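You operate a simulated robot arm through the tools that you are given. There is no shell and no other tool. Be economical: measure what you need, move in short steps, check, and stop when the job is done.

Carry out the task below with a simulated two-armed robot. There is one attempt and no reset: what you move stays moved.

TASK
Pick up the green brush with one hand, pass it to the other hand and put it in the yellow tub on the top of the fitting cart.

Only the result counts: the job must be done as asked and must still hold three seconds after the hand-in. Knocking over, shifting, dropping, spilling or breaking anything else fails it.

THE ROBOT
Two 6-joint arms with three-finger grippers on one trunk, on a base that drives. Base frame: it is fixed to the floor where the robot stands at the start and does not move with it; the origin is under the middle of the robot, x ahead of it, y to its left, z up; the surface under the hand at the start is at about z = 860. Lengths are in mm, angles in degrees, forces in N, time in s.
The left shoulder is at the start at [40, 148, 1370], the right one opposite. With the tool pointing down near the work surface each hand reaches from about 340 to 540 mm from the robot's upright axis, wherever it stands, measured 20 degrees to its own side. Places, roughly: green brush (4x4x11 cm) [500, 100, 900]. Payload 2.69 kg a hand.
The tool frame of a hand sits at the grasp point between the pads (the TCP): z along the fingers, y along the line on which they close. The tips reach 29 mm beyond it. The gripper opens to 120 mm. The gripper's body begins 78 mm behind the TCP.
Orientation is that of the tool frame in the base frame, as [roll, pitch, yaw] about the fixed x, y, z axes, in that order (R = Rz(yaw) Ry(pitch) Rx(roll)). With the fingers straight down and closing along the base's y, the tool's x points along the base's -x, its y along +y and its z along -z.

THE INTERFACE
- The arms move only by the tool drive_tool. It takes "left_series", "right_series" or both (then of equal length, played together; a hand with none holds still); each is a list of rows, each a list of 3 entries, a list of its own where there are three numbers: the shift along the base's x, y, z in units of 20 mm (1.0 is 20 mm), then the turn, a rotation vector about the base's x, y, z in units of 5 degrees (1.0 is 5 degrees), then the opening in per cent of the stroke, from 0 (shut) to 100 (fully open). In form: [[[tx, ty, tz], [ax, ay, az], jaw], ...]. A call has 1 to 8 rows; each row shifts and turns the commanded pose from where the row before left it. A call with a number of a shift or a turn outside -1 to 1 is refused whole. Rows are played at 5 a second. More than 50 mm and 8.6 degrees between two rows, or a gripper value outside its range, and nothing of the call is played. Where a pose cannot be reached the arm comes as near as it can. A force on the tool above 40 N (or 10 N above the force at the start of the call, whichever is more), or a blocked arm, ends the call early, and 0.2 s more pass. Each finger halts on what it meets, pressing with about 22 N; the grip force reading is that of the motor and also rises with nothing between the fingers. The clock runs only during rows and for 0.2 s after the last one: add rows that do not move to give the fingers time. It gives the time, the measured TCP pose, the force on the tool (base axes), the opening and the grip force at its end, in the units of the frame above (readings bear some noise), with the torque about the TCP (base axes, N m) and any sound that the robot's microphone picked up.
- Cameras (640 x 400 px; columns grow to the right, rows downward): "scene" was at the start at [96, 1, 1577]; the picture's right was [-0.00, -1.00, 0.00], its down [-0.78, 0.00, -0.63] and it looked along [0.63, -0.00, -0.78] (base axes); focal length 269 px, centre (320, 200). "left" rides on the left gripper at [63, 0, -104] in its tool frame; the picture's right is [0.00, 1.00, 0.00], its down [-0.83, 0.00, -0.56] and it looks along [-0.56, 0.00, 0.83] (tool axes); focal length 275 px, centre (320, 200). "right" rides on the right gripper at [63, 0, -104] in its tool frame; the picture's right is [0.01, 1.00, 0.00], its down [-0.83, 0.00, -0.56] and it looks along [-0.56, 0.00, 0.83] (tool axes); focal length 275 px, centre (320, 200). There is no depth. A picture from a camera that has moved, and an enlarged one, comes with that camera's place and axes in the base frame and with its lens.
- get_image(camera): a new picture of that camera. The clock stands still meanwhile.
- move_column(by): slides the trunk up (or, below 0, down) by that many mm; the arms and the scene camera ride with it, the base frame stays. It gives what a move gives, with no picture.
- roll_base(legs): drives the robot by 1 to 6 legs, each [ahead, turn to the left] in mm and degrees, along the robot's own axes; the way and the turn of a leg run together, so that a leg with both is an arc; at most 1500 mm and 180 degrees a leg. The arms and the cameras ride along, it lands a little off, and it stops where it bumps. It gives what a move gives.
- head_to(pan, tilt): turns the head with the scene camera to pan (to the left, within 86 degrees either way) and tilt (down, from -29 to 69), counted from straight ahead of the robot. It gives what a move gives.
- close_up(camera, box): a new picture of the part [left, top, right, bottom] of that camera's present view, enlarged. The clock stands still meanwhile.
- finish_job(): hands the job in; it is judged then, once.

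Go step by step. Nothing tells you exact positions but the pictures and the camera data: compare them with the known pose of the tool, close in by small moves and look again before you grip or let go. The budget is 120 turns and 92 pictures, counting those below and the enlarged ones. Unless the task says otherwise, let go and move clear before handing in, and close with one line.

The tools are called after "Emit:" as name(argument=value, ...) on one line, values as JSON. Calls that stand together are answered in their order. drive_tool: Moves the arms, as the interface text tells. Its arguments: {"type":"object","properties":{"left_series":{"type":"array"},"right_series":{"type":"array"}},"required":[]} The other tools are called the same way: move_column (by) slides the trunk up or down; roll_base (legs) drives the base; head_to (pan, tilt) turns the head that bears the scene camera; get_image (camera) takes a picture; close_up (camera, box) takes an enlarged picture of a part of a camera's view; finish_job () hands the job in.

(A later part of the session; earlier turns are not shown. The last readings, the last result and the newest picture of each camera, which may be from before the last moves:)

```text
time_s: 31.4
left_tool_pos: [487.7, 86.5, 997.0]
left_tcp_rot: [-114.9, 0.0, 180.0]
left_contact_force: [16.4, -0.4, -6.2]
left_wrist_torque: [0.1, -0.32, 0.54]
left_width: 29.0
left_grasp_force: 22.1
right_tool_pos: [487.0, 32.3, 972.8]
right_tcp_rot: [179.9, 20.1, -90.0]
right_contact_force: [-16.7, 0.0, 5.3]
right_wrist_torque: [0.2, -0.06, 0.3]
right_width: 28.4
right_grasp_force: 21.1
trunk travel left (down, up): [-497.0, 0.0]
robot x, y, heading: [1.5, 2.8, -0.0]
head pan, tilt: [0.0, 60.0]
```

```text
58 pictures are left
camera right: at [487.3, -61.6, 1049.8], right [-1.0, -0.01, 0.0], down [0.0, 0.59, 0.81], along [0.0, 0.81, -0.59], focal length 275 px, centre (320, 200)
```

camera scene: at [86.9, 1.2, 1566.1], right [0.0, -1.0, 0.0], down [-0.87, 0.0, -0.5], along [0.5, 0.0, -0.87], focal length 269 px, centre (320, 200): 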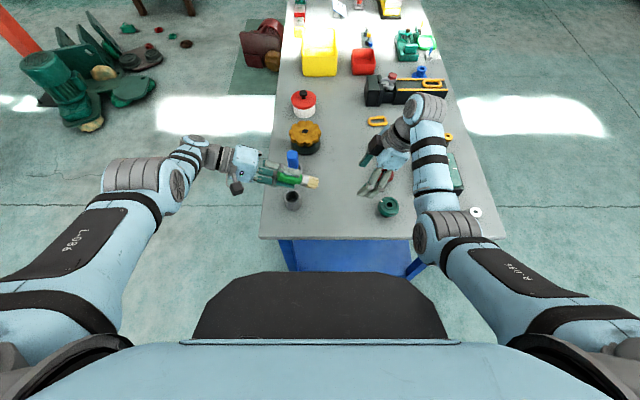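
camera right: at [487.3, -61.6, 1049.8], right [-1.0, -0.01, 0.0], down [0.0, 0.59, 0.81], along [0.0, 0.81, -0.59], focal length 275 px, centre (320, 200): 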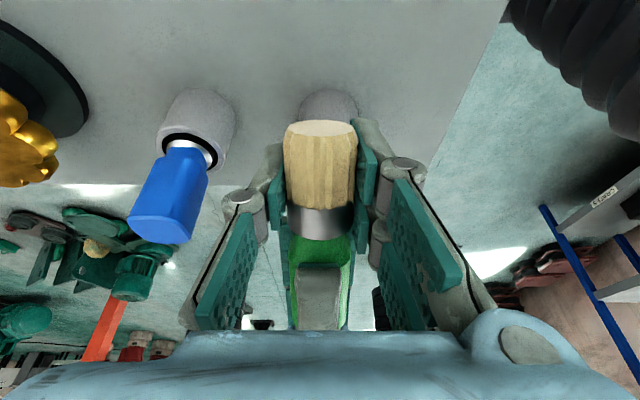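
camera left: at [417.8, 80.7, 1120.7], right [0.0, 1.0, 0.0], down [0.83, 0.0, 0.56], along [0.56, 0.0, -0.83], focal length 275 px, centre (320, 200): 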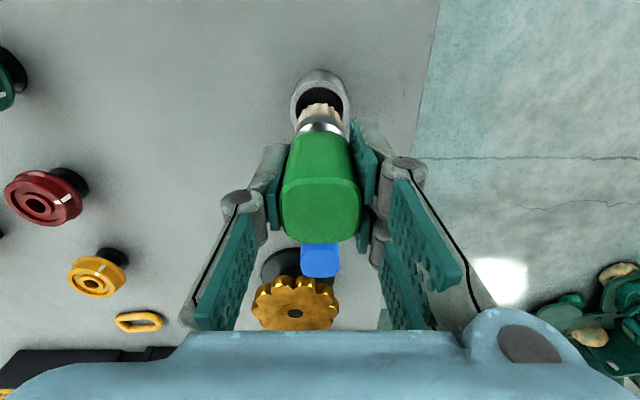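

The right hand holds the brush at 28.4 mm. I'll open the left hand a little and withdraw it along its own axis.

Emit:
drive_tool(left_series=[[[0, 0, 0], [0, 0, 0], 35], [[0, 0, 0], [0, 0, 0], 45], [[0, 0, 0], [0, 0, 0], 45], [[0, 0, 0], [0, 0, 0], 45]])

Emit:
get_image(camera="right")

```text
time_s: 32.4
left_tool_pos: [487.6, 85.8, 996.3]
left_tcp_rot: [-114.9, -0.1, 179.9]
left_contact_force: [0.2, 0.0, 0.4]
left_wrist_torque: [-0.01, -0.01, 0.02]
left_width: 54.1
left_grasp_force: 0.1
right_tool_pos: [487.9, 33.9, 973.3]
right_tcp_rot: [-180.0, 20.0, -89.9]
right_contact_force: [1.1, 0.1, 0.3]
right_wrist_torque: [-0.01, 0.06, -0.02]
right_width: 28.3
right_grasp_force: 21.5
trunk travel left (down, up): [-497.0, 0.0]
robot x, y, heading: [0.4, 0.7, -0.1]
head pan, tilt: [0.0, 60.0]
```

```text
57 pictures are left
camera right: at [487.6, -61.8, 1050.1], right [-1.0, 0.0, 0.0], down [0.0, 0.59, 0.81], along [0.0, 0.81, -0.59], focal length 275 px, centre (320, 200)
```

right: 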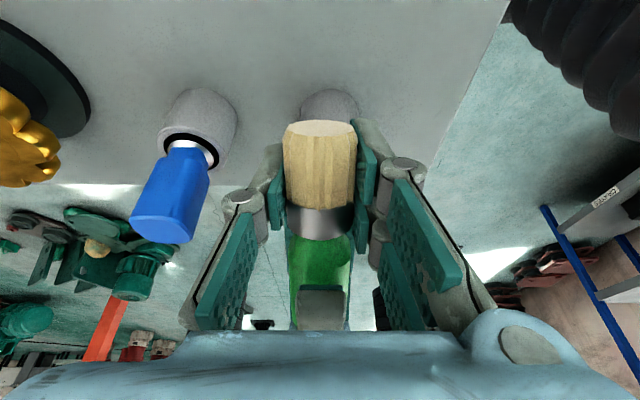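

The left hand is released and the brush stays in the right. I'll withdraw both hands along the brush axis.

Emit:
drive_tool(left_series=[[[0, 0.6, 0.28], [0, 0, 0], 45], [[0, 0.6, 0.28], [0, 0, 0], 45], [[0, 0.6, 0.28], [0, 0, 0], 45], [[0, 0.6, 0.28], [0, 0, 0], 45], [[-0.4, 0.6, 0.28], [0, 0, 0], 45], [[-0.8, 0.6, 0], [0, 0, 0], 45], [[-1, 0.6, 0], [0, 0, 0], 45], [[-1, 0.6, 0], [0, 0, 0], 45]], right_series=[[[0, 0, 0], [0, 0, 0], 0], [[0, 0, 0], [0, 0, 0], 0], [[0, -0.45, -0.21], [0, 0, 0], 0], [[0, -0.45, -0.21], [0, 0, 0], 0], [[0, -0.8, 0], [0, 0, 0], 0], [[0, -0.8, 0.3], [0, 0, 0], 0], [[0, -0.8, 0.5], [0, 0, 0], 0], [[0, -0.8, 0.5], [0, 0, 0], 0]])

Emit:
get_image(camera="right")

Emit:
get_image(camera="scene")

```text
time_s: 34.2
left_tool_pos: [457.7, 196.7, 1002.7]
left_tcp_rot: [-114.9, 0.1, 179.9]
left_contact_force: [-0.9, -0.2, 0.1]
left_wrist_torque: [0.01, 0.02, 0.01]
left_width: 54.0
left_grasp_force: 0.1
left hand out of reach, approached as far as the arm can: row 5, 6, 7, 8
right_tool_pos: [487.5, -50.0, 990.3]
right_tcp_rot: [180.0, 20.1, -89.9]
right_contact_force: [0.5, -0.6, -0.9]
right_wrist_torque: [-0.02, 0.01, 0.02]
right_width: 28.5
right_grasp_force: 22.7
trunk travel left (down, up): [-497.0, 0.0]
robot x, y, heading: [-0.5, 0.4, -0.1]
head pan, tilt: [0.0, 60.0]
```

```text
56 pictures are left
camera right: at [488.0, -144.8, 1068.2], right [-1.0, -0.01, 0.0], down [0.0, 0.59, 0.81], along [0.0, 0.81, -0.59], focal length 275 px, centre (320, 200)
```

right: 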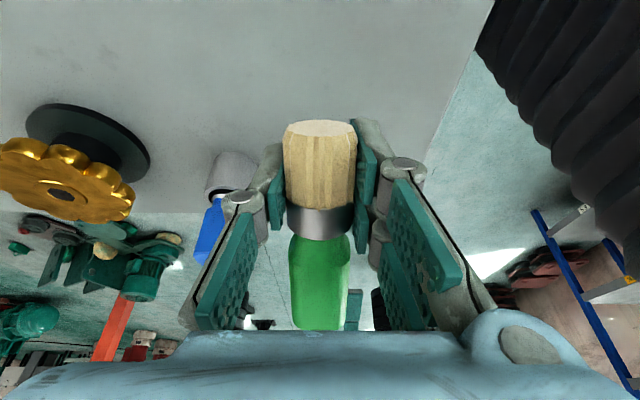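

```text
55 pictures are left
camera scene: at [86.5, 1.5, 1566.2], right [0.0, -1.0, 0.0], down [-0.87, 0.0, -0.5], along [0.5, 0.0, -0.87], focal length 269 px, centre (320, 200)
```

scene: 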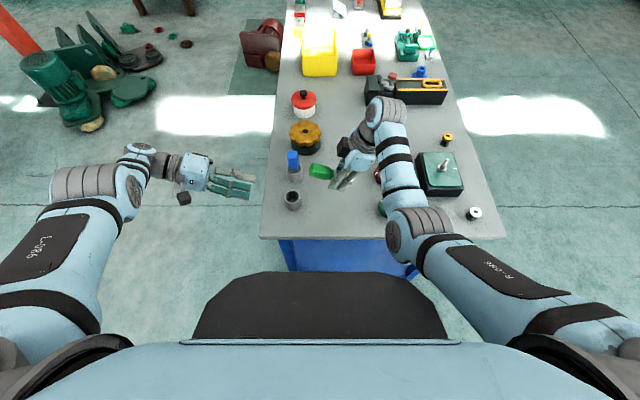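

The handover is done. Now I'll back off from the bench to clear it, then turn to find the fitting cart.

Emit:
roll_base(legs=[[-280, 0]])

Emit:
head_to(pan=-86, tilt=25)

Emit:
get_image(camera="scene")

```text
time_s: 36.1
left_tool_pos: [180.8, 195.1, 1001.9]
left_tcp_rot: [-114.9, -0.2, 179.9]
left_contact_force: [0.2, 0.2, -0.4]
left_wrist_torque: [-0.01, 0.0, 0.0]
left_width: 53.7
left_grasp_force: 0.0
right_tool_pos: [208.0, -51.6, 989.9]
right_tcp_rot: [179.8, 20.0, -90.1]
right_contact_force: [0.8, 0.8, -0.2]
right_wrist_torque: [-0.02, 0.01, 0.02]
right_width: 28.1
right_grasp_force: 22.3
trunk travel left (down, up): [-497.0, 0.0]
robot x, y, heading: [-283.0, 0.3, -0.2]
head pan, tilt: [0.0, 60.0]
```

```text
time_s: 37.7
left_tool_pos: [177.8, 196.2, 1003.7]
left_tcp_rot: [-115.0, 0.1, 179.8]
left_contact_force: [-0.4, -0.7, 0.5]
left_wrist_torque: [-0.03, -0.01, -0.02]
left_width: 54.0
left_grasp_force: 0.0
right_tool_pos: [208.0, -51.7, 990.6]
right_tcp_rot: [-180.0, 20.0, -90.0]
right_contact_force: [-0.3, 0.3, -0.9]
right_wrist_torque: [0.0, 0.03, 0.0]
right_width: 28.1
right_grasp_force: 22.3
trunk travel left (down, up): [-497.0, 0.0]
robot x, y, heading: [-283.2, -0.8, -0.2]
head pan, tilt: [-85.9, 25.0]
```

```text
54 pictures are left
camera scene: at [-254.3, -90.4, 1616.2], right [-1.0, -0.07, 0.0], down [-0.03, 0.42, -0.91], along [0.06, -0.9, -0.42], focal length 269 px, centre (320, 200)
```

scene: 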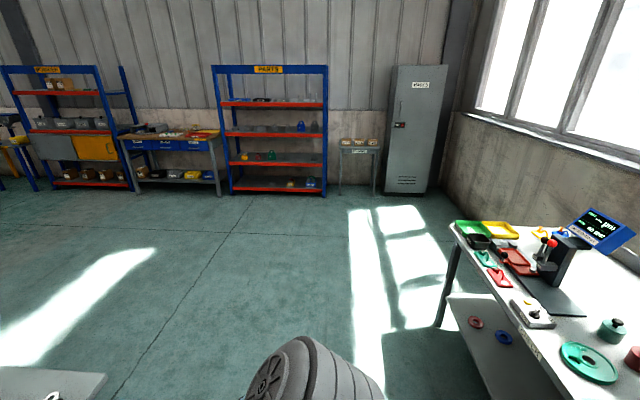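

The CHECK table is on the right. I'll turn right by 90° and look further back.

Emit:
roll_base(legs=[[0, -90]])

Emit:
head_to(pan=-60, tilt=30)

Emit:
get_image(camera="scene")

Emit:
head_to(pan=0, tilt=30)

Emit:
get_image(camera="scene")

```text
time_s: 42.0
left_tool_pos: [-85.3, -458.2, 1002.2]
left_tcp_rot: [-114.9, 0.0, 89.9]
left_contact_force: [0.5, 0.1, 0.1]
left_wrist_torque: [-0.02, -0.03, -0.02]
left_width: 54.1
left_grasp_force: 0.0
right_tool_pos: [-331.1, -488.6, 990.8]
right_tcp_rot: [180.0, 20.0, -179.8]
right_contact_force: [-0.4, 0.1, -1.0]
right_wrist_torque: [0.03, 0.04, -0.02]
right_width: 28.2
right_grasp_force: 21.6
trunk travel left (down, up): [-497.0, 0.0]
robot x, y, heading: [-282.9, 0.2, -90.1]
head pan, tilt: [-85.9, 25.0]
```

```text
time_s: 42.9
left_tool_pos: [-84.6, -458.2, 1002.5]
left_tcp_rot: [-114.9, 0.0, 89.8]
left_contact_force: [-1.0, 0.4, -0.1]
left_wrist_torque: [0.0, 0.02, 0.01]
left_width: 54.0
left_grasp_force: 0.0
right_tool_pos: [-331.9, -486.9, 991.6]
right_tcp_rot: [-179.9, 20.0, -179.9]
right_contact_force: [-0.2, 0.4, 0.4]
right_wrist_torque: [0.0, 0.0, -0.02]
right_width: 28.4
right_grasp_force: 21.8
trunk travel left (down, up): [-497.0, 0.0]
robot x, y, heading: [-279.4, 1.3, -90.0]
head pan, tilt: [-60.0, 30.0]
```

```text
53 pictures are left
camera scene: at [-359.1, -64.3, 1608.3], right [-0.5, 0.87, 0.0], down [0.43, 0.25, -0.87], along [-0.75, -0.43, -0.5], focal length 269 px, centre (320, 200)
```

scene: 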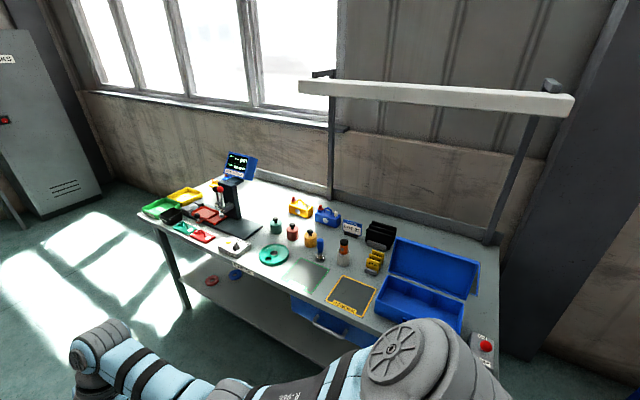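

```text
time_s: 44.1
left_tool_pos: [-84.5, -457.9, 1003.2]
left_tcp_rot: [-114.9, 0.0, 89.9]
left_contact_force: [0.0, 0.1, -0.7]
left_wrist_torque: [-0.01, 0.0, 0.02]
left_width: 53.7
left_grasp_force: 0.0
right_tool_pos: [-331.0, -488.1, 991.6]
right_tcp_rot: [179.9, 20.0, -179.9]
right_contact_force: [0.6, 0.4, -0.1]
right_wrist_torque: [0.0, 0.01, 0.0]
right_width: 28.3
right_grasp_force: 22.1
trunk travel left (down, up): [-497.0, 0.0]
robot x, y, heading: [-282.9, -0.2, -89.8]
head pan, tilt: [0.0, 30.0]
```

```text
52 pictures are left
camera scene: at [-280.7, -109.5, 1608.2], right [-1.0, 0.0, 0.0], down [0.0, 0.5, -0.87], along [0.0, -0.87, -0.5], focal length 269 px, centre (320, 200)
```

scene: 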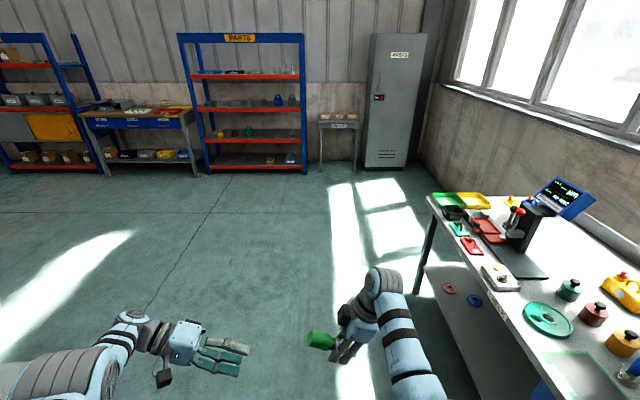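

No cart labelled FITTING yet. I'll look back toward the hall at finer zoom.

Emit:
head_to(pan=80, tilt=10)

Emit:
close_up(camera="scene", box=[160, 120, 480, 320])

Emit:
head_to(pan=35, tilt=10)

Emit:
close_up(camera="scene", box=[160, 100, 640, 400])

```text
time_s: 45.7
left_tool_pos: [-84.4, -457.9, 1003.1]
left_tcp_rot: [-115.1, -0.1, 89.9]
left_contact_force: [0.3, 0.4, 0.4]
left_wrist_torque: [-0.04, 0.0, 0.01]
left_width: 53.7
left_grasp_force: 0.0
right_tool_pos: [-331.1, -488.1, 990.6]
right_tcp_rot: [180.0, 20.0, -179.9]
right_contact_force: [-0.9, -0.5, -0.3]
right_wrist_torque: [-0.01, -0.01, 0.0]
right_width: 28.2
right_grasp_force: 22.2
trunk travel left (down, up): [-497.0, 0.0]
robot x, y, heading: [-284.2, 1.0, -90.0]
head pan, tilt: [80.0, 10.0]
```

```text
2.00 times, centred on (320, 220) of scene
camera zoom: at [-189.1, -35.3, 1640.6], right [-0.17, -0.98, 0.0], down [-0.17, 0.03, -0.98], along [0.97, -0.17, -0.17], focal length 538 px, centre (320, 160)
```

zoom: 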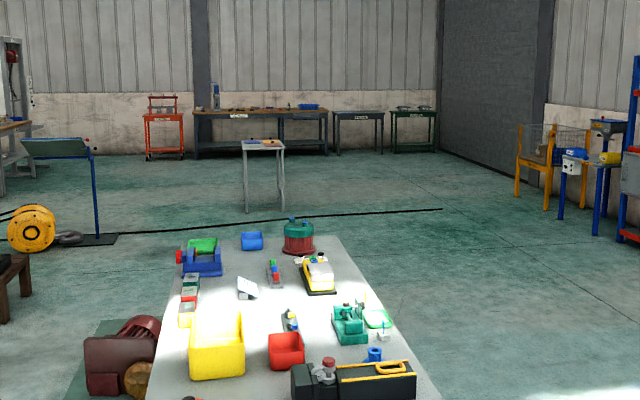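

```text
time_s: 46.8
left_tool_pos: [-86.1, -458.4, 1002.2]
left_tcp_rot: [-115.0, 0.0, 89.9]
left_contact_force: [-0.2, -1.0, 0.9]
left_wrist_torque: [0.02, 0.02, 0.02]
left_width: 54.1
left_grasp_force: 0.0
right_tool_pos: [-330.8, -488.4, 990.8]
right_tcp_rot: [-179.9, 19.9, -179.8]
right_contact_force: [0.8, -1.0, -1.5]
right_wrist_torque: [0.0, 0.0, 0.0]
right_width: 28.7
right_grasp_force: 22.2
trunk travel left (down, up): [-497.0, 0.0]
robot x, y, heading: [-280.1, 0.9, -90.1]
head pan, tilt: [35.0, 10.0]
```

```text
1.33 times, centred on (400, 250) of scene
camera zoom: at [-227.2, -95.1, 1640.6], right [-0.82, -0.57, 0.0], down [-0.1, 0.14, -0.98], along [0.57, -0.81, -0.17], focal length 359 px, centre (213, 133)
```

zoom: 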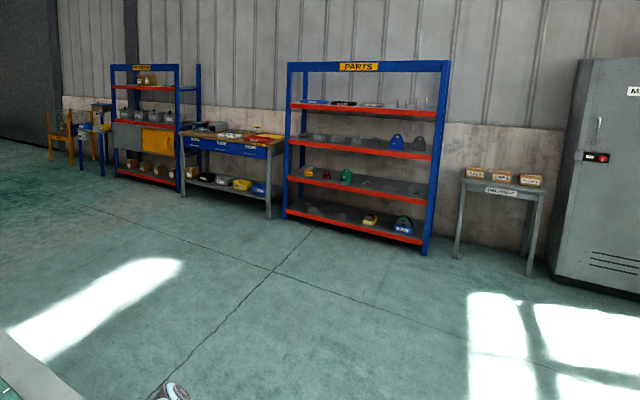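

I'll zoom on the far carts and then look over the left side.

Emit:
head_to(pan=80, tilt=10)

Emit:
close_up(camera="scene", box=[215, 155, 385, 245])

Emit:
close_up(camera="scene", box=[400, 150, 560, 260])

Emit:
roll_base(legs=[[0, 170]])

Emit:
head_to(pan=0, tilt=20)

Emit:
get_image(camera="scene")

Emit:
head_to(pan=75, tilt=30)

Emit:
get_image(camera="scene")

```text
time_s: 47.9
left_tool_pos: [-85.0, -458.0, 1002.1]
left_tcp_rot: [-114.9, -0.1, 89.8]
left_contact_force: [0.2, 0.4, -0.1]
left_wrist_torque: [-0.01, -0.02, 0.01]
left_width: 54.1
left_grasp_force: 0.0
right_tool_pos: [-331.7, -487.9, 990.6]
right_tcp_rot: [-180.0, 20.0, -179.9]
right_contact_force: [-0.7, -0.1, 0.0]
right_wrist_torque: [0.02, 0.0, 0.0]
right_width: 28.3
right_grasp_force: 21.8
trunk travel left (down, up): [-497.0, 0.0]
robot x, y, heading: [-280.8, 2.3, -90.0]
head pan, tilt: [80.0, 10.0]
```

```text
3.76 times, centred on (300, 200) of scene
camera zoom: at [-189.2, -35.3, 1640.6], right [-0.17, -0.98, 0.0], down [-0.17, 0.03, -0.98], along [0.97, -0.17, -0.17], focal length 1014 px, centre (395, 200)
```

zoom: 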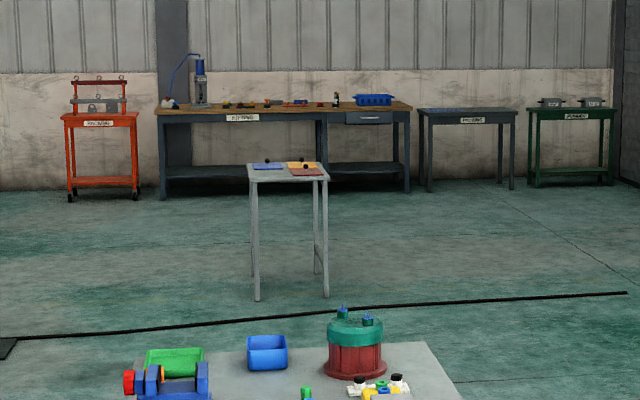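

```text
3.64 times, centred on (480, 205) of scene
camera zoom: at [-189.2, -35.3, 1640.6], right [-0.17, -0.98, 0.0], down [-0.17, 0.03, -0.98], along [0.97, -0.17, -0.17], focal length 979 px, centre (-262, 182)
```

zoom: 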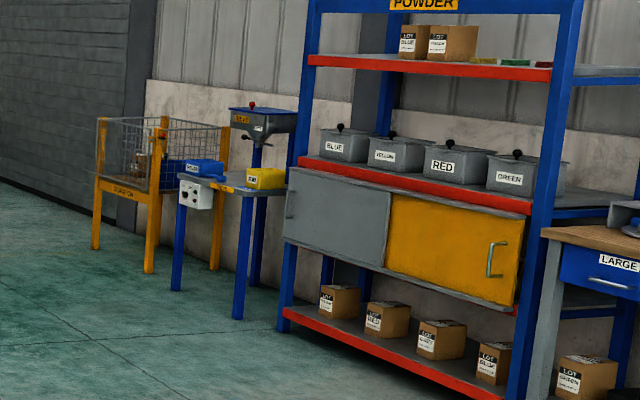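

```text
time_s: 55.2
left_tool_pos: [-381.1, 488.6, 1002.5]
left_tcp_rot: [-114.9, -0.1, -101.7]
left_contact_force: [0.2, 0.4, 0.5]
left_wrist_torque: [0.05, 0.0, -0.01]
left_width: 54.3
left_grasp_force: 0.0
right_tool_pos: [-135.0, 469.0, 990.8]
right_tcp_rot: [-180.0, 20.0, -11.5]
right_contact_force: [-0.6, -0.3, -0.8]
right_wrist_torque: [0.02, -0.02, 0.02]
right_width: 28.1
right_grasp_force: 21.9
trunk travel left (down, up): [-497.0, 0.0]
robot x, y, heading: [-279.1, 2.1, 78.8]
head pan, tilt: [80.0, 10.0]
```

```text
time_s: 56.7
left_tool_pos: [-380.2, 489.6, 1003.1]
left_tcp_rot: [-114.9, 0.0, -101.6]
left_contact_force: [-0.2, 0.5, 0.3]
left_wrist_torque: [0.01, 0.01, -0.01]
left_width: 53.9
left_grasp_force: 0.0
right_tool_pos: [-133.9, 468.7, 990.7]
right_tcp_rot: [180.0, 20.0, -11.6]
right_contact_force: [-0.4, 0.2, -0.5]
right_wrist_torque: [0.01, 0.02, -0.02]
right_width: 28.5
right_grasp_force: 22.0
trunk travel left (down, up): [-497.0, 0.0]
robot x, y, heading: [-276.9, -1.1, 78.6]
head pan, tilt: [0.0, 20.0]
```

```text
47 pictures are left
camera scene: at [-258.3, 112.7, 1624.3], right [0.98, -0.2, 0.0], down [-0.07, -0.34, -0.94], along [0.19, 0.92, -0.34], focal length 269 px, centre (320, 200)
```

scene: 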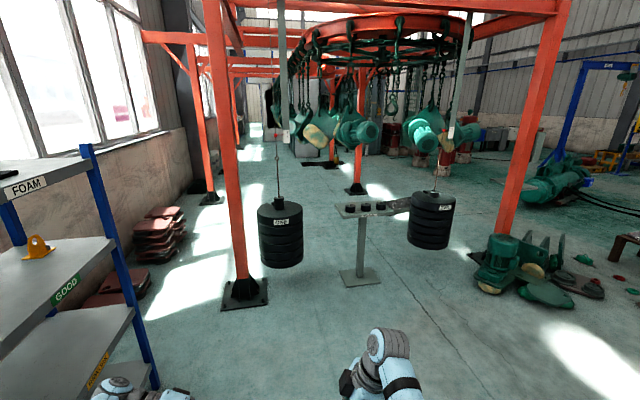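

```text
time_s: 58.2
left_tool_pos: [-381.0, 487.5, 1002.7]
left_tcp_rot: [-114.9, -0.1, -101.7]
left_contact_force: [-1.0, 0.6, -0.5]
left_wrist_torque: [0.01, 0.0, 0.0]
left_width: 54.1
left_grasp_force: 0.0
right_tool_pos: [-133.1, 468.3, 989.9]
right_tcp_rot: [-180.0, 20.0, -11.5]
right_contact_force: [0.0, -0.9, 1.0]
right_wrist_torque: [0.0, -0.02, 0.03]
right_width: 28.5
right_grasp_force: 22.2
trunk travel left (down, up): [-497.0, 0.0]
robot x, y, heading: [-281.7, 1.5, 78.6]
head pan, tilt: [75.0, 30.0]
```

```text
46 pictures are left
camera scene: at [-357.7, 62.0, 1608.2], right [0.45, 0.89, 0.0], down [0.45, -0.22, -0.87], along [-0.77, 0.39, -0.5], focal length 269 px, centre (320, 200)
```

scene: 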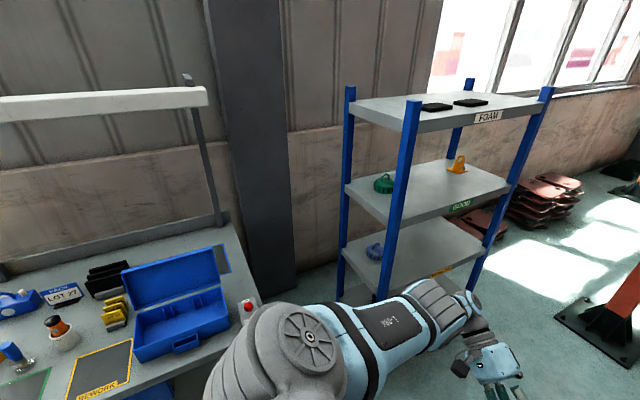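

Not in this direction. Next I'll check the area around the blue gantry and the left half of the hall at zoom.

Emit:
head_to(pan=-45, tilt=10)

Emit:
close_up(camera="scene", box=[160, 100, 480, 300])

Emit:
close_up(camera="scene", box=[400, 100, 640, 250])

Emit:
close_up(camera="scene", box=[0, 100, 240, 250])

```text
time_s: 60.2
left_tool_pos: [-380.6, 488.6, 1002.0]
left_tcp_rot: [-114.9, -0.1, -101.6]
left_contact_force: [0.4, 0.0, -0.5]
left_wrist_torque: [-0.01, 0.01, -0.01]
left_width: 54.2
left_grasp_force: 0.0
right_tool_pos: [-133.8, 469.1, 990.5]
right_tcp_rot: [-179.9, 19.9, -11.4]
right_contact_force: [0.4, 0.4, -0.7]
right_wrist_torque: [-0.03, -0.02, -0.01]
right_width: 28.2
right_grasp_force: 22.4
trunk travel left (down, up): [-497.0, 0.0]
robot x, y, heading: [-280.0, 1.2, 78.7]
head pan, tilt: [-45.0, 10.0]
```

```text
2.00 times, centred on (320, 200) of scene
camera zoom: at [-199.2, 72.8, 1640.6], right [0.55, -0.83, 0.0], down [-0.14, -0.1, -0.98], along [0.82, 0.54, -0.17], focal length 538 px, centre (320, 200)
```

zoom: 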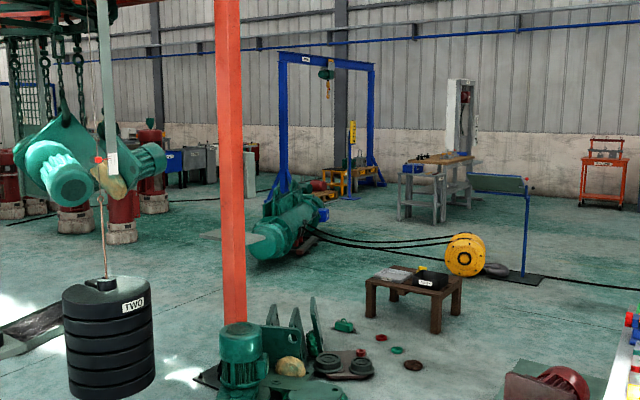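

```text
2.67 times, centred on (520, 175) of scene
camera zoom: at [-199.2, 72.8, 1640.6], right [0.55, -0.83, 0.0], down [-0.14, -0.1, -0.98], along [0.82, 0.54, -0.17], focal length 718 px, centre (-213, 267)
```

zoom: 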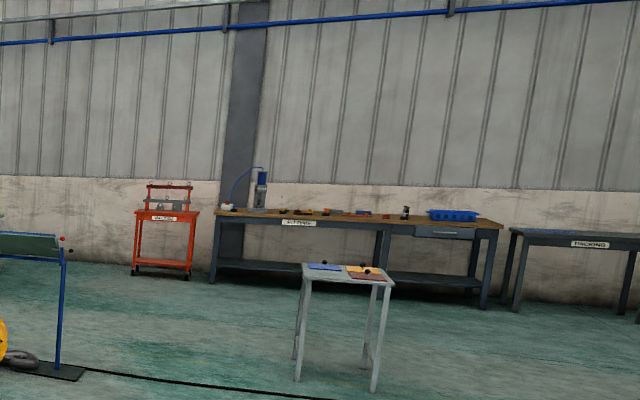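

```text
2.67 times, centred on (120, 175) of scene
camera zoom: at [-199.2, 72.8, 1640.6], right [0.55, -0.83, 0.0], down [-0.14, -0.1, -0.98], along [0.82, 0.54, -0.17], focal length 718 px, centre (853, 267)
```

zoom: 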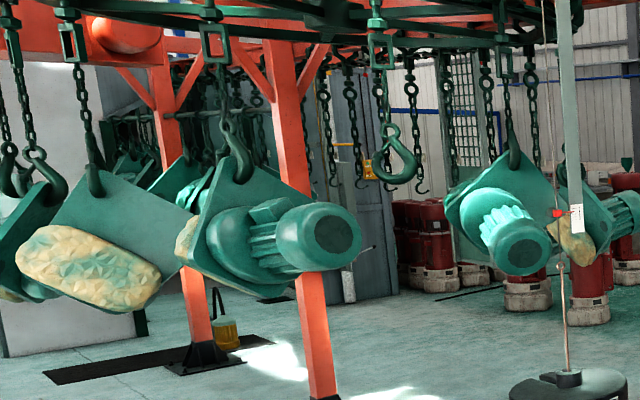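

The far benches have labels, so I'll zoom in on them.

Emit:
close_up(camera="scene", box=[445, 160, 525, 210])

Emit:
close_up(camera="scene", box=[560, 165, 640, 215])

```text
8.00 times, centred on (485, 185) of scene
camera zoom: at [-199.2, 72.8, 1640.6], right [0.55, -0.83, 0.0], down [-0.14, -0.1, -0.98], along [0.82, 0.54, -0.17], focal length 2154 px, centre (-1000, 320)
```

zoom: 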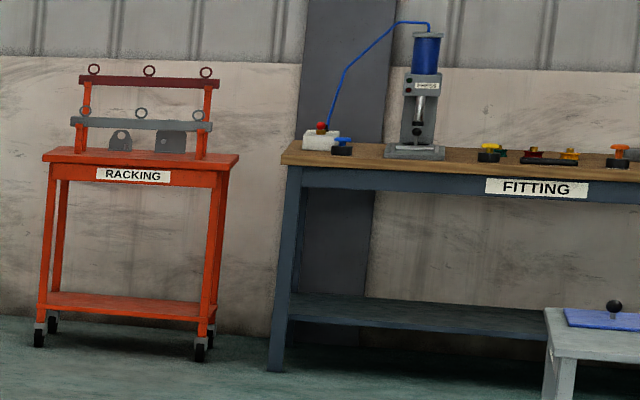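

```text
8.00 times, centred on (600, 190) of scene
camera zoom: at [-199.2, 72.8, 1640.6], right [0.55, -0.83, 0.0], down [-0.14, -0.1, -0.98], along [0.82, 0.54, -0.17], focal length 2154 px, centre (-1920, 280)
```

zoom: 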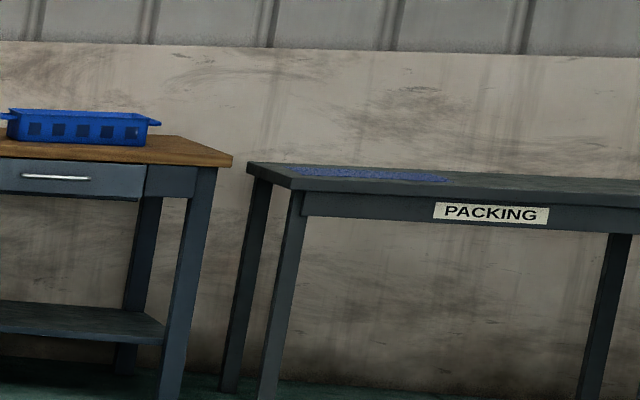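

There is a FITTING bench by the far wall but no yellow tub visible on it. I'll check the main bench for a label, with its yellow bin.

Emit:
head_to(pan=-78, tilt=35)

Emit:
get_image(camera="scene")

Emit:
close_up(camera="scene", box=[240, 50, 440, 180])

```text
time_s: 61.2
left_tool_pos: [-380.8, 488.7, 1003.1]
left_tcp_rot: [-114.9, -0.1, -101.6]
left_contact_force: [0.1, -0.1, 0.2]
left_wrist_torque: [0.04, 0.02, 0.0]
left_width: 54.0
left_grasp_force: 0.1
right_tool_pos: [-133.4, 468.4, 990.4]
right_tcp_rot: [-180.0, 20.0, -11.5]
right_contact_force: [0.8, 0.0, 0.3]
right_wrist_torque: [0.02, -0.03, -0.03]
right_width: 28.3
right_grasp_force: 22.2
trunk travel left (down, up): [-497.0, 0.0]
robot x, y, heading: [-278.8, 3.2, 78.3]
head pan, tilt: [-78.0, 35.0]
```

```text
40 pictures are left
camera scene: at [-188.8, 22.3, 1600.5], right [0.01, -1.0, 0.0], down [-0.57, -0.01, -0.82], along [0.82, 0.01, -0.57], focal length 269 px, centre (320, 200)
```

scene: 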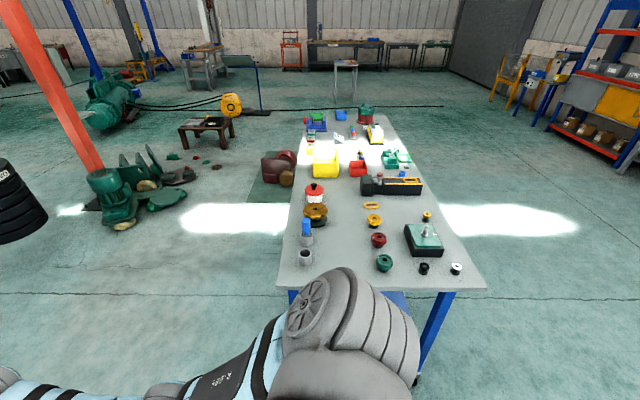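

```text
3.08 times, centred on (340, 115) of scene
camera zoom: at [-188.8, 22.3, 1600.5], right [0.01, -1.0, 0.0], down [-0.57, -0.01, -0.82], along [0.82, 0.01, -0.57], focal length 828 px, centre (258, 462)
```

zoom: 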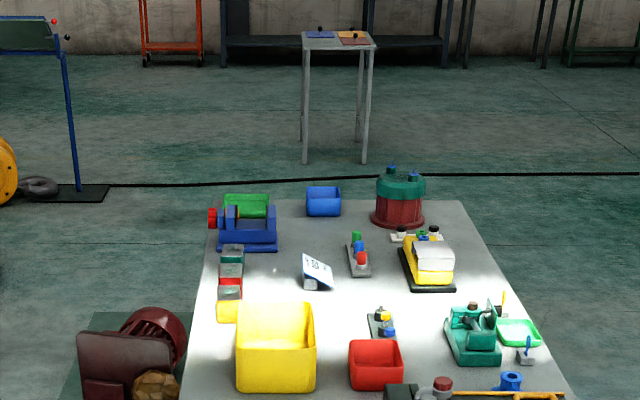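

The main bench carries yellow, red, blue and green tubs and a white card that may be readable. I'll zoom on the card and on the bench's legs.

Emit:
close_up(camera="scene", box=[324, 125, 356, 150])

Emit:
roll_base(legs=[[0, -60]])

Emit:
head_to(pan=-20, tilt=50)

Emit:
get_image(camera="scene")

```text
16.00 times, centred on (340, 138) of scene
camera zoom: at [-188.8, 22.3, 1600.5], right [0.01, -1.0, 0.0], down [-0.57, -0.01, -0.82], along [0.82, 0.01, -0.57], focal length 4308 px, centre (0, 1200)
```

zoom: 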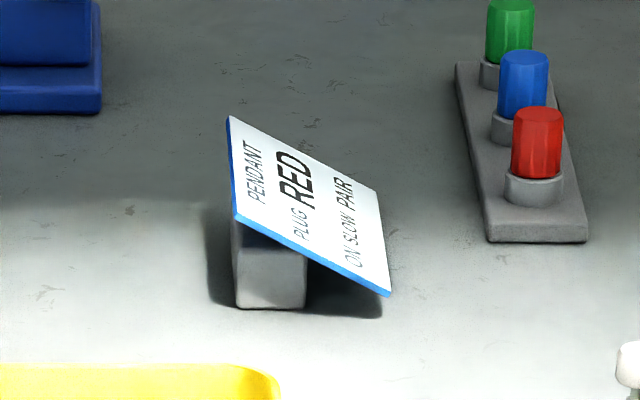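

```text
time_s: 64.2
left_tool_pos: [95.3, 329.2, 1004.6]
left_tcp_rot: [-115.0, 0.0, -162.0]
left_contact_force: [0.1, 0.1, 0.1]
left_wrist_torque: [-0.06, 0.01, 0.01]
left_width: 53.7
left_grasp_force: 0.0
right_tool_pos: [198.4, 103.4, 991.4]
right_tcp_rot: [180.0, 20.0, -71.9]
right_contact_force: [0.1, 0.2, -0.2]
right_wrist_torque: [0.01, 0.0, -0.01]
right_width: 28.1
right_grasp_force: 22.1
trunk travel left (down, up): [-497.0, 0.0]
robot x, y, heading: [-279.0, 2.8, 18.3]
head pan, tilt: [-78.0, 35.0]
```

```text
time_s: 65.5
left_tool_pos: [94.9, 329.2, 1003.5]
left_tcp_rot: [-115.0, 0.0, -162.0]
left_contact_force: [-0.4, 0.4, 0.5]
left_wrist_torque: [0.0, 0.02, 0.02]
left_width: 53.9
left_grasp_force: 0.2
right_tool_pos: [200.2, 103.8, 989.9]
right_tcp_rot: [-180.0, 20.0, -72.0]
right_contact_force: [0.5, -0.5, -0.6]
right_wrist_torque: [0.03, 0.03, 0.01]
right_width: 28.1
right_grasp_force: 21.5
trunk travel left (down, up): [-497.0, 0.0]
robot x, y, heading: [-281.0, 2.7, 18.1]
head pan, tilt: [-20.0, 50.0]
```

```text
37 pictures are left
camera scene: at [-184.4, 5.4, 1578.7], right [-0.03, -1.0, 0.0], down [-0.77, 0.03, -0.64], along [0.64, -0.02, -0.77], focal length 269 px, centre (320, 200)
```

scene: 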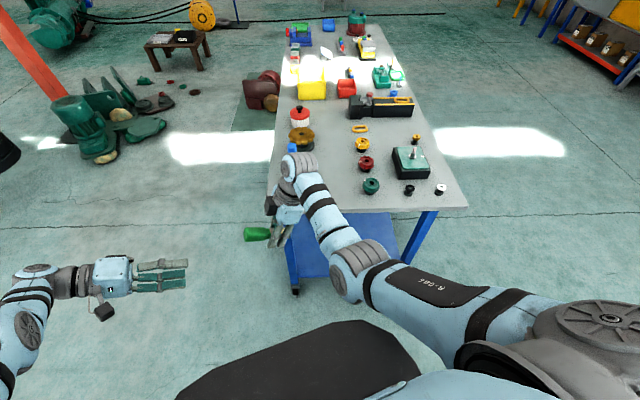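

Emit:
close_up(camera="scene", box=[265, 210, 345, 310])

```text
4.00 times, centred on (305, 260) of scene
camera zoom: at [-184.4, 5.4, 1578.7], right [-0.03, -1.0, 0.0], down [-0.77, 0.03, -0.64], along [0.64, -0.02, -0.77], focal length 1077 px, centre (380, -40)
```

zoom: 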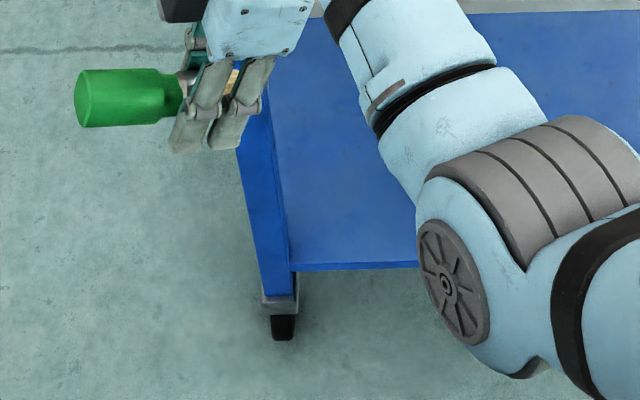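

The bench stands on casters, so it is the cart, and the target is the large yellow tub at about x 1092–1226, y -65–78, rim z about 980. I'll drive round its left side at a wide clearance and come in facing it from y+.

Emit:
roll_base(legs=[[0, 43], [1197, 0], [0, -61]])

Emit:
head_to(pan=0, tilt=35)

Emit:
get_image(camera="scene")

```text
time_s: 76.2
left_tool_pos: [749.3, 1252.5, 1002.3]
left_tcp_rot: [-114.9, 0.0, -179.0]
left_contact_force: [-0.3, -1.1, 0.1]
left_wrist_torque: [0.03, 0.01, -0.01]
left_width: 54.1
left_grasp_force: 0.0
right_tool_pos: [781.8, 1006.8, 991.1]
right_tcp_rot: [-179.9, 20.0, -88.9]
right_contact_force: [-0.1, 0.0, -0.6]
right_wrist_torque: [0.0, 0.01, -0.01]
right_width: 28.1
right_grasp_force: 22.5
trunk travel left (down, up): [-497.0, 0.0]
robot x, y, heading: [293.8, 1047.4, 1.0]
head pan, tilt: [-20.0, 50.0]
```

```text
time_s: 77.1
left_tool_pos: [749.0, 1251.9, 1003.3]
left_tcp_rot: [-114.9, 0.0, -179.1]
left_contact_force: [0.6, -1.0, 0.5]
left_wrist_torque: [-0.01, 0.04, 0.0]
left_width: 54.0
left_grasp_force: 0.0
right_tool_pos: [782.4, 1006.4, 990.8]
right_tcp_rot: [-179.9, 19.9, -89.0]
right_contact_force: [0.6, 0.7, -1.2]
right_wrist_torque: [0.0, 0.03, -0.01]
right_width: 28.0
right_grasp_force: 22.2
trunk travel left (down, up): [-497.0, 0.0]
robot x, y, heading: [295.1, 1049.5, 1.1]
head pan, tilt: [0.0, 35.0]
```

```text
35 pictures are left
camera scene: at [402.2, 1051.6, 1600.4], right [0.02, -1.0, 0.0], down [-0.57, -0.01, -0.82], along [0.82, 0.01, -0.57], focal length 269 px, centre (320, 200)
```

scene: 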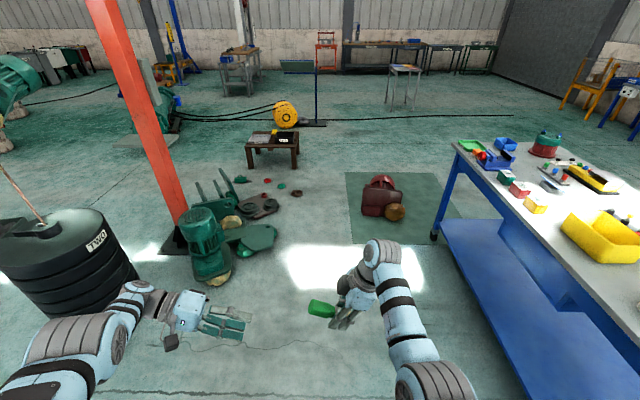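

The way is clear. I'll continue along and turn to face the cart's side.

Emit:
roll_base(legs=[[985, -1], [0, -90]])

Emit:
head_to(pan=0, tilt=35)

Emit:
get_image(camera="scene")

```text
time_s: 86.0
left_tool_pos: [1481.5, 602.2, 1002.9]
left_tcp_rot: [-114.9, 0.0, 90.8]
left_contact_force: [-0.1, -0.3, 0.0]
left_wrist_torque: [0.02, -0.04, -0.03]
left_width: 53.8
left_grasp_force: 0.2
right_tool_pos: [1237.4, 568.9, 990.6]
right_tcp_rot: [179.9, 20.0, -179.0]
right_contact_force: [-0.2, -0.2, -0.9]
right_wrist_torque: [0.01, 0.0, -0.01]
right_width: 28.1
right_grasp_force: 22.1
trunk travel left (down, up): [-497.0, 0.0]
robot x, y, heading: [1280.6, 1058.1, -89.2]
head pan, tilt: [0.0, 35.0]
```

```text
time_s: 86.6
left_tool_pos: [1483.5, 603.7, 1003.5]
left_tcp_rot: [-114.9, -0.1, 90.9]
left_contact_force: [-0.9, 0.4, 0.4]
left_wrist_torque: [0.02, 0.0, 0.02]
left_width: 54.0
left_grasp_force: 0.1
right_tool_pos: [1237.4, 568.9, 991.0]
right_tcp_rot: [-179.9, 19.9, -179.0]
right_contact_force: [0.2, -0.9, -1.4]
right_wrist_torque: [-0.03, 0.01, 0.01]
right_width: 27.8
right_grasp_force: 22.3
trunk travel left (down, up): [-497.0, 0.0]
robot x, y, heading: [1278.4, 1058.3, -89.1]
head pan, tilt: [0.0, 35.0]
```

```text
34 pictures are left
camera scene: at [1280.9, 950.6, 1600.4], right [-1.0, -0.02, 0.0], down [-0.01, 0.57, -0.82], along [0.01, -0.82, -0.57], focal length 269 px, centre (320, 200)
```

scene: 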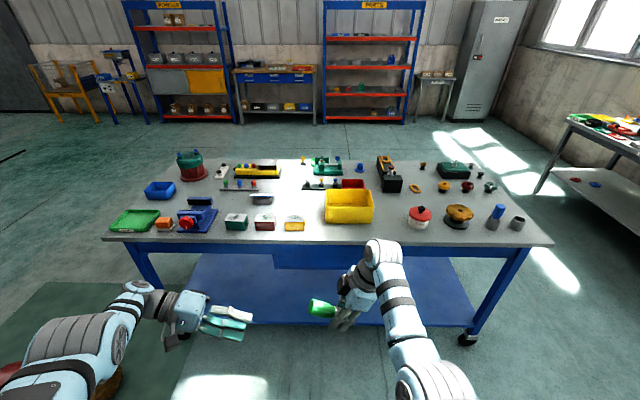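

I have a good view of the tub. I'll zoom to measure it precisely.

Emit:
close_up(camera="scene", box=[280, 160, 440, 260])

```text
4.00 times, centred on (360, 210) of scene
camera zoom: at [1280.9, 950.6, 1600.4], right [-1.0, -0.02, 0.0], down [-0.01, 0.57, -0.82], along [0.01, -0.82, -0.57], focal length 1077 px, centre (160, 160)
```

zoom: 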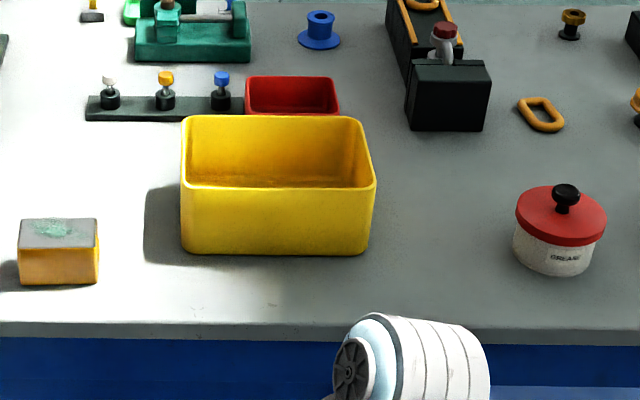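

The tub spans x 1070–1269 and y -75–62, with the rim at z of about 949. I'll level the right tool, raise and extend it, pull the left hand back, and then drive in.

Emit:
drive_tool(right_series=[[[-0.8, -0.2, 0], [0, 1, 0], 0], [[-0.8, -0.2, 0.2], [0, 1, 0], 0], [[-0.8, -0.2, 0.3], [0, 1, 0], 0], [[-0.8, -0.2, 0.3], [0, 1, 0], 0], [[-0.8, -0.2, 0.4], [0, 0, 0], 0], [[-0.8, -0.2, 0.4], [0, 0, 0], 0], [[-0.6, -0.1, 0.4], [0, 0, 0], 0], [[0, 0, 0], [0, 0, 0], 0]], left_series=[[[0, 0.8, 0], [0, 0, 0], 45], [[0, 0.8, 0], [0, 0, 0], 45], [[0, 0.8, 0], [0, 0, 0], 45], [[0, 0.8, 0], [0, 0, 0], 45], [[0, 0.8, 0], [0, 0, 0], 45], [[0, 0.8, 0], [0, 0, 0], 45], [[0, 0.8, 0], [0, 0, 0], 45], [[0, 0, 0], [0, 0, 0], 45]])

Emit:
get_image(camera="scene")

Emit:
get_image(camera="right")

```text
time_s: 88.4
left_tool_pos: [1514.7, 655.5, 957.3]
left_tcp_rot: [-114.8, -0.1, 90.7]
left_contact_force: [0.9, 0.6, -0.2]
left_wrist_torque: [-0.03, 0.01, -0.06]
left_width: 53.6
left_grasp_force: 0.1
left hand out of reach, approached as far as the arm can: row 1, 2, 3, 4, 5, 6, 7
right_tool_pos: [1129.3, 542.1, 1031.2]
right_tcp_rot: [179.7, 0.0, -179.1]
right_contact_force: [0.0, -0.1, -0.2]
right_wrist_torque: [-0.02, 0.03, 0.0]
right_width: 28.0
right_grasp_force: 21.6
trunk travel left (down, up): [-497.0, 0.0]
robot x, y, heading: [1278.1, 1055.3, -89.2]
head pan, tilt: [0.0, 35.0]
```

```text
32 pictures are left
camera scene: at [1280.9, 950.5, 1600.4], right [-1.0, -0.02, 0.0], down [-0.01, 0.57, -0.82], along [0.01, -0.82, -0.57], focal length 269 px, centre (320, 200)
```

scene: 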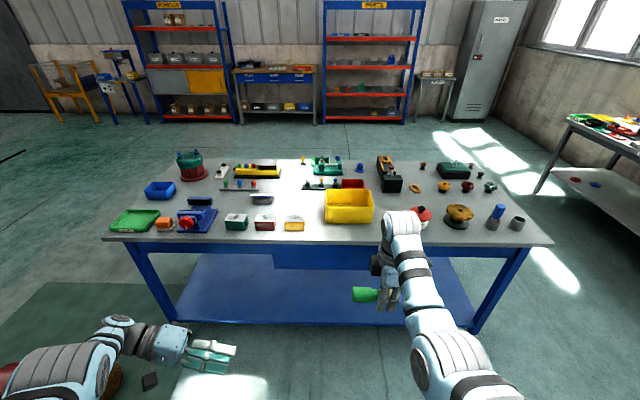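

```text
31 pictures are left
camera right: at [1065.7, 541.0, 1135.9], right [-0.02, 1.0, 0.01], down [0.83, 0.01, 0.56], along [0.56, 0.02, -0.83], focal length 275 px, centre (320, 200)
```

right: 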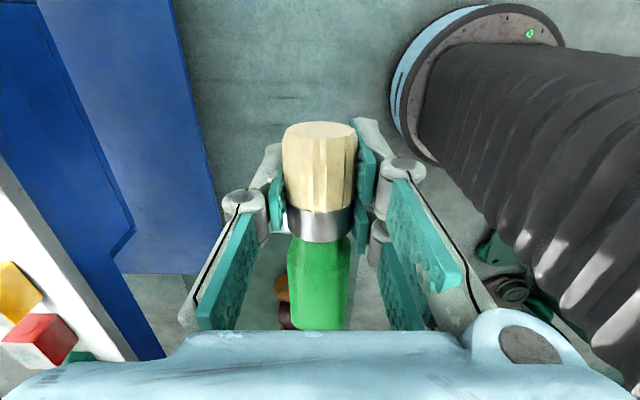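

The right hand is ready. I'll swing the left hand outward so it clears the cart.

Emit:
drive_tool(left_series=[[[0.9, 0, 0], [0, 0, 0], 45], [[0.9, 0, 0], [0, 0, 0], 45], [[0.9, 0, 0], [0, 0, 0], 45], [[0.9, 0, 0], [0, 0, 0], 45], [[0.9, 0, 0], [0, 0, 0], 45], [[0.9, 0, 0], [0, 0, 0], 45], [[0, 0, 0], [0, 0, 0], 45]])

Emit:
roll_base(legs=[[300, -0.4]])

Emit:
get_image(camera="scene")

Emit:
get_image(camera="right")

```text
time_s: 90.0
left_tool_pos: [1572.0, 679.6, 973.1]
left_tcp_rot: [-114.9, -0.1, 91.0]
left_contact_force: [0.2, 0.1, 0.1]
left_wrist_torque: [0.03, -0.03, -0.02]
left_width: 54.1
left_grasp_force: 0.1
left hand out of reach, approached as far as the arm can: row 1, 2, 3, 4, 5, 6
right_tool_pos: [1128.1, 542.9, 1031.0]
right_tcp_rot: [179.7, 0.1, -179.0]
right_contact_force: [0.6, -0.2, 1.0]
right_wrist_torque: [0.05, 0.04, 0.01]
right_width: 27.8
right_grasp_force: 22.6
trunk travel left (down, up): [-497.0, 0.0]
robot x, y, heading: [1278.6, 1059.2, -89.1]
head pan, tilt: [0.0, 35.0]
```

```text
time_s: 92.0
left_tool_pos: [1573.4, 379.4, 973.9]
left_tcp_rot: [-114.8, 0.2, 90.4]
left_contact_force: [0.3, 0.3, -0.6]
left_wrist_torque: [-0.02, -0.01, -0.01]
left_width: 53.9
left_grasp_force: 0.0
right_tool_pos: [1129.9, 245.1, 1033.0]
right_tcp_rot: [179.8, -0.1, -179.4]
right_contact_force: [-0.3, 0.5, -0.9]
right_wrist_torque: [-0.03, 0.02, 0.02]
right_width: 28.0
right_grasp_force: 21.5
trunk travel left (down, up): [-497.0, 0.0]
robot x, y, heading: [1283.5, 761.3, -89.5]
head pan, tilt: [0.0, 35.0]
```

```text
30 pictures are left
camera scene: at [1284.0, 654.6, 1600.7], right [-1.0, -0.01, 0.0], down [-0.01, 0.57, -0.82], along [0.01, -0.82, -0.57], focal length 269 px, centre (320, 200)
```

scene: 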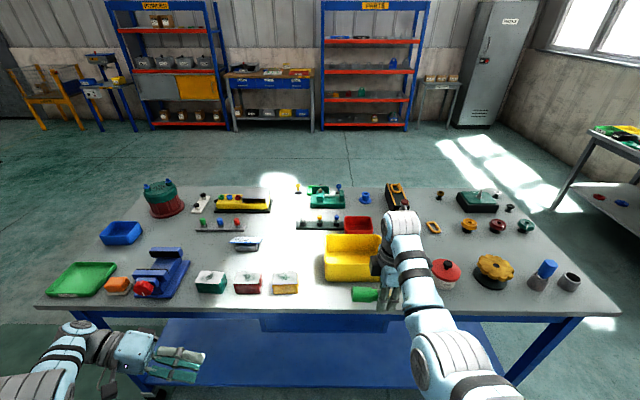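

```text
29 pictures are left
camera right: at [1066.2, 245.4, 1137.1], right [-0.01, 1.0, 0.0], down [0.83, 0.01, 0.56], along [0.56, 0.01, -0.83], focal length 275 px, centre (320, 200)
```

right: 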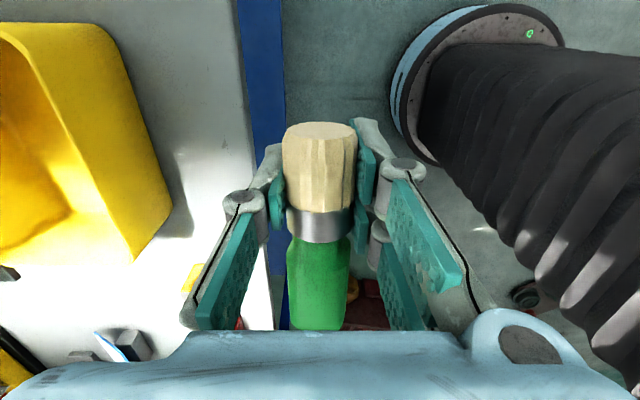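

It's aligned and there's room. I'll drive the last 235 mm so the right hand is over the tub.

Emit:
roll_base(legs=[[235, 0]])

Emit:
head_to(pan=-10, tilt=50)

Emit:
get_image(camera="scene")

Emit:
get_image(camera="right")

```text
time_s: 93.8
left_tool_pos: [1575.3, 147.3, 973.4]
left_tcp_rot: [-114.9, 0.1, 90.5]
left_contact_force: [0.5, 0.6, -0.8]
left_wrist_torque: [0.0, 0.02, 0.02]
left_width: 54.0
left_grasp_force: 0.1
right_tool_pos: [1131.8, 15.7, 1032.0]
right_tcp_rot: [179.9, 0.0, -179.5]
right_contact_force: [0.3, 0.7, 0.2]
right_wrist_torque: [-0.09, 0.06, 0.07]
right_width: 27.6
right_grasp_force: 21.9
trunk travel left (down, up): [-497.0, 0.0]
robot x, y, heading: [1285.2, 526.9, -89.5]
head pan, tilt: [0.0, 35.0]
```

```text
time_s: 94.5
left_tool_pos: [1576.6, 144.7, 972.8]
left_tcp_rot: [-115.0, -0.1, 90.5]
left_contact_force: [-0.3, -0.2, 0.2]
left_wrist_torque: [-0.01, -0.03, 0.02]
left_width: 54.0
left_grasp_force: 0.1
right_tool_pos: [1132.5, 10.8, 1031.1]
right_tcp_rot: [179.7, 0.0, -179.5]
right_contact_force: [-0.8, 0.2, -0.3]
right_wrist_torque: [0.0, 0.02, 0.03]
right_width: 27.5
right_grasp_force: 21.7
trunk travel left (down, up): [-497.0, 0.0]
robot x, y, heading: [1289.5, 526.1, -89.4]
head pan, tilt: [-10.0, 50.0]
```

```text
28 pictures are left
camera scene: at [1272.9, 430.4, 1578.8], right [-0.99, 0.16, 0.0], down [0.12, 0.76, -0.64], along [-0.11, -0.63, -0.77], focal length 269 px, centre (320, 200)
```

scene: 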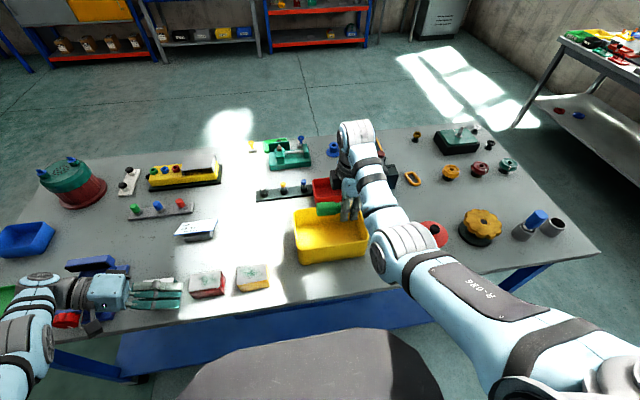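

```text
27 pictures are left
camera right: at [1068.4, 10.3, 1135.8], right [-0.01, 1.0, 0.01], down [0.83, 0.01, 0.56], along [0.56, 0.01, -0.83], focal length 275 px, centre (320, 200)
```

right: 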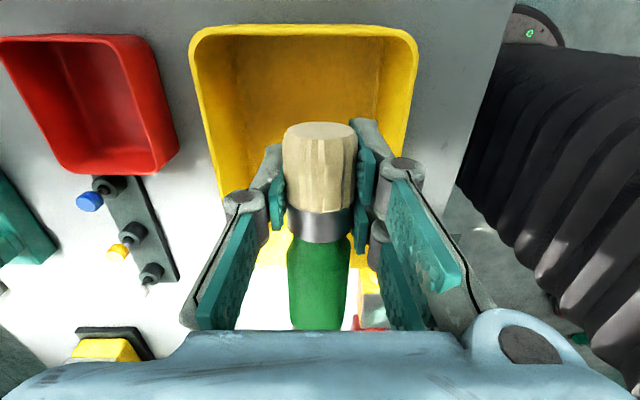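

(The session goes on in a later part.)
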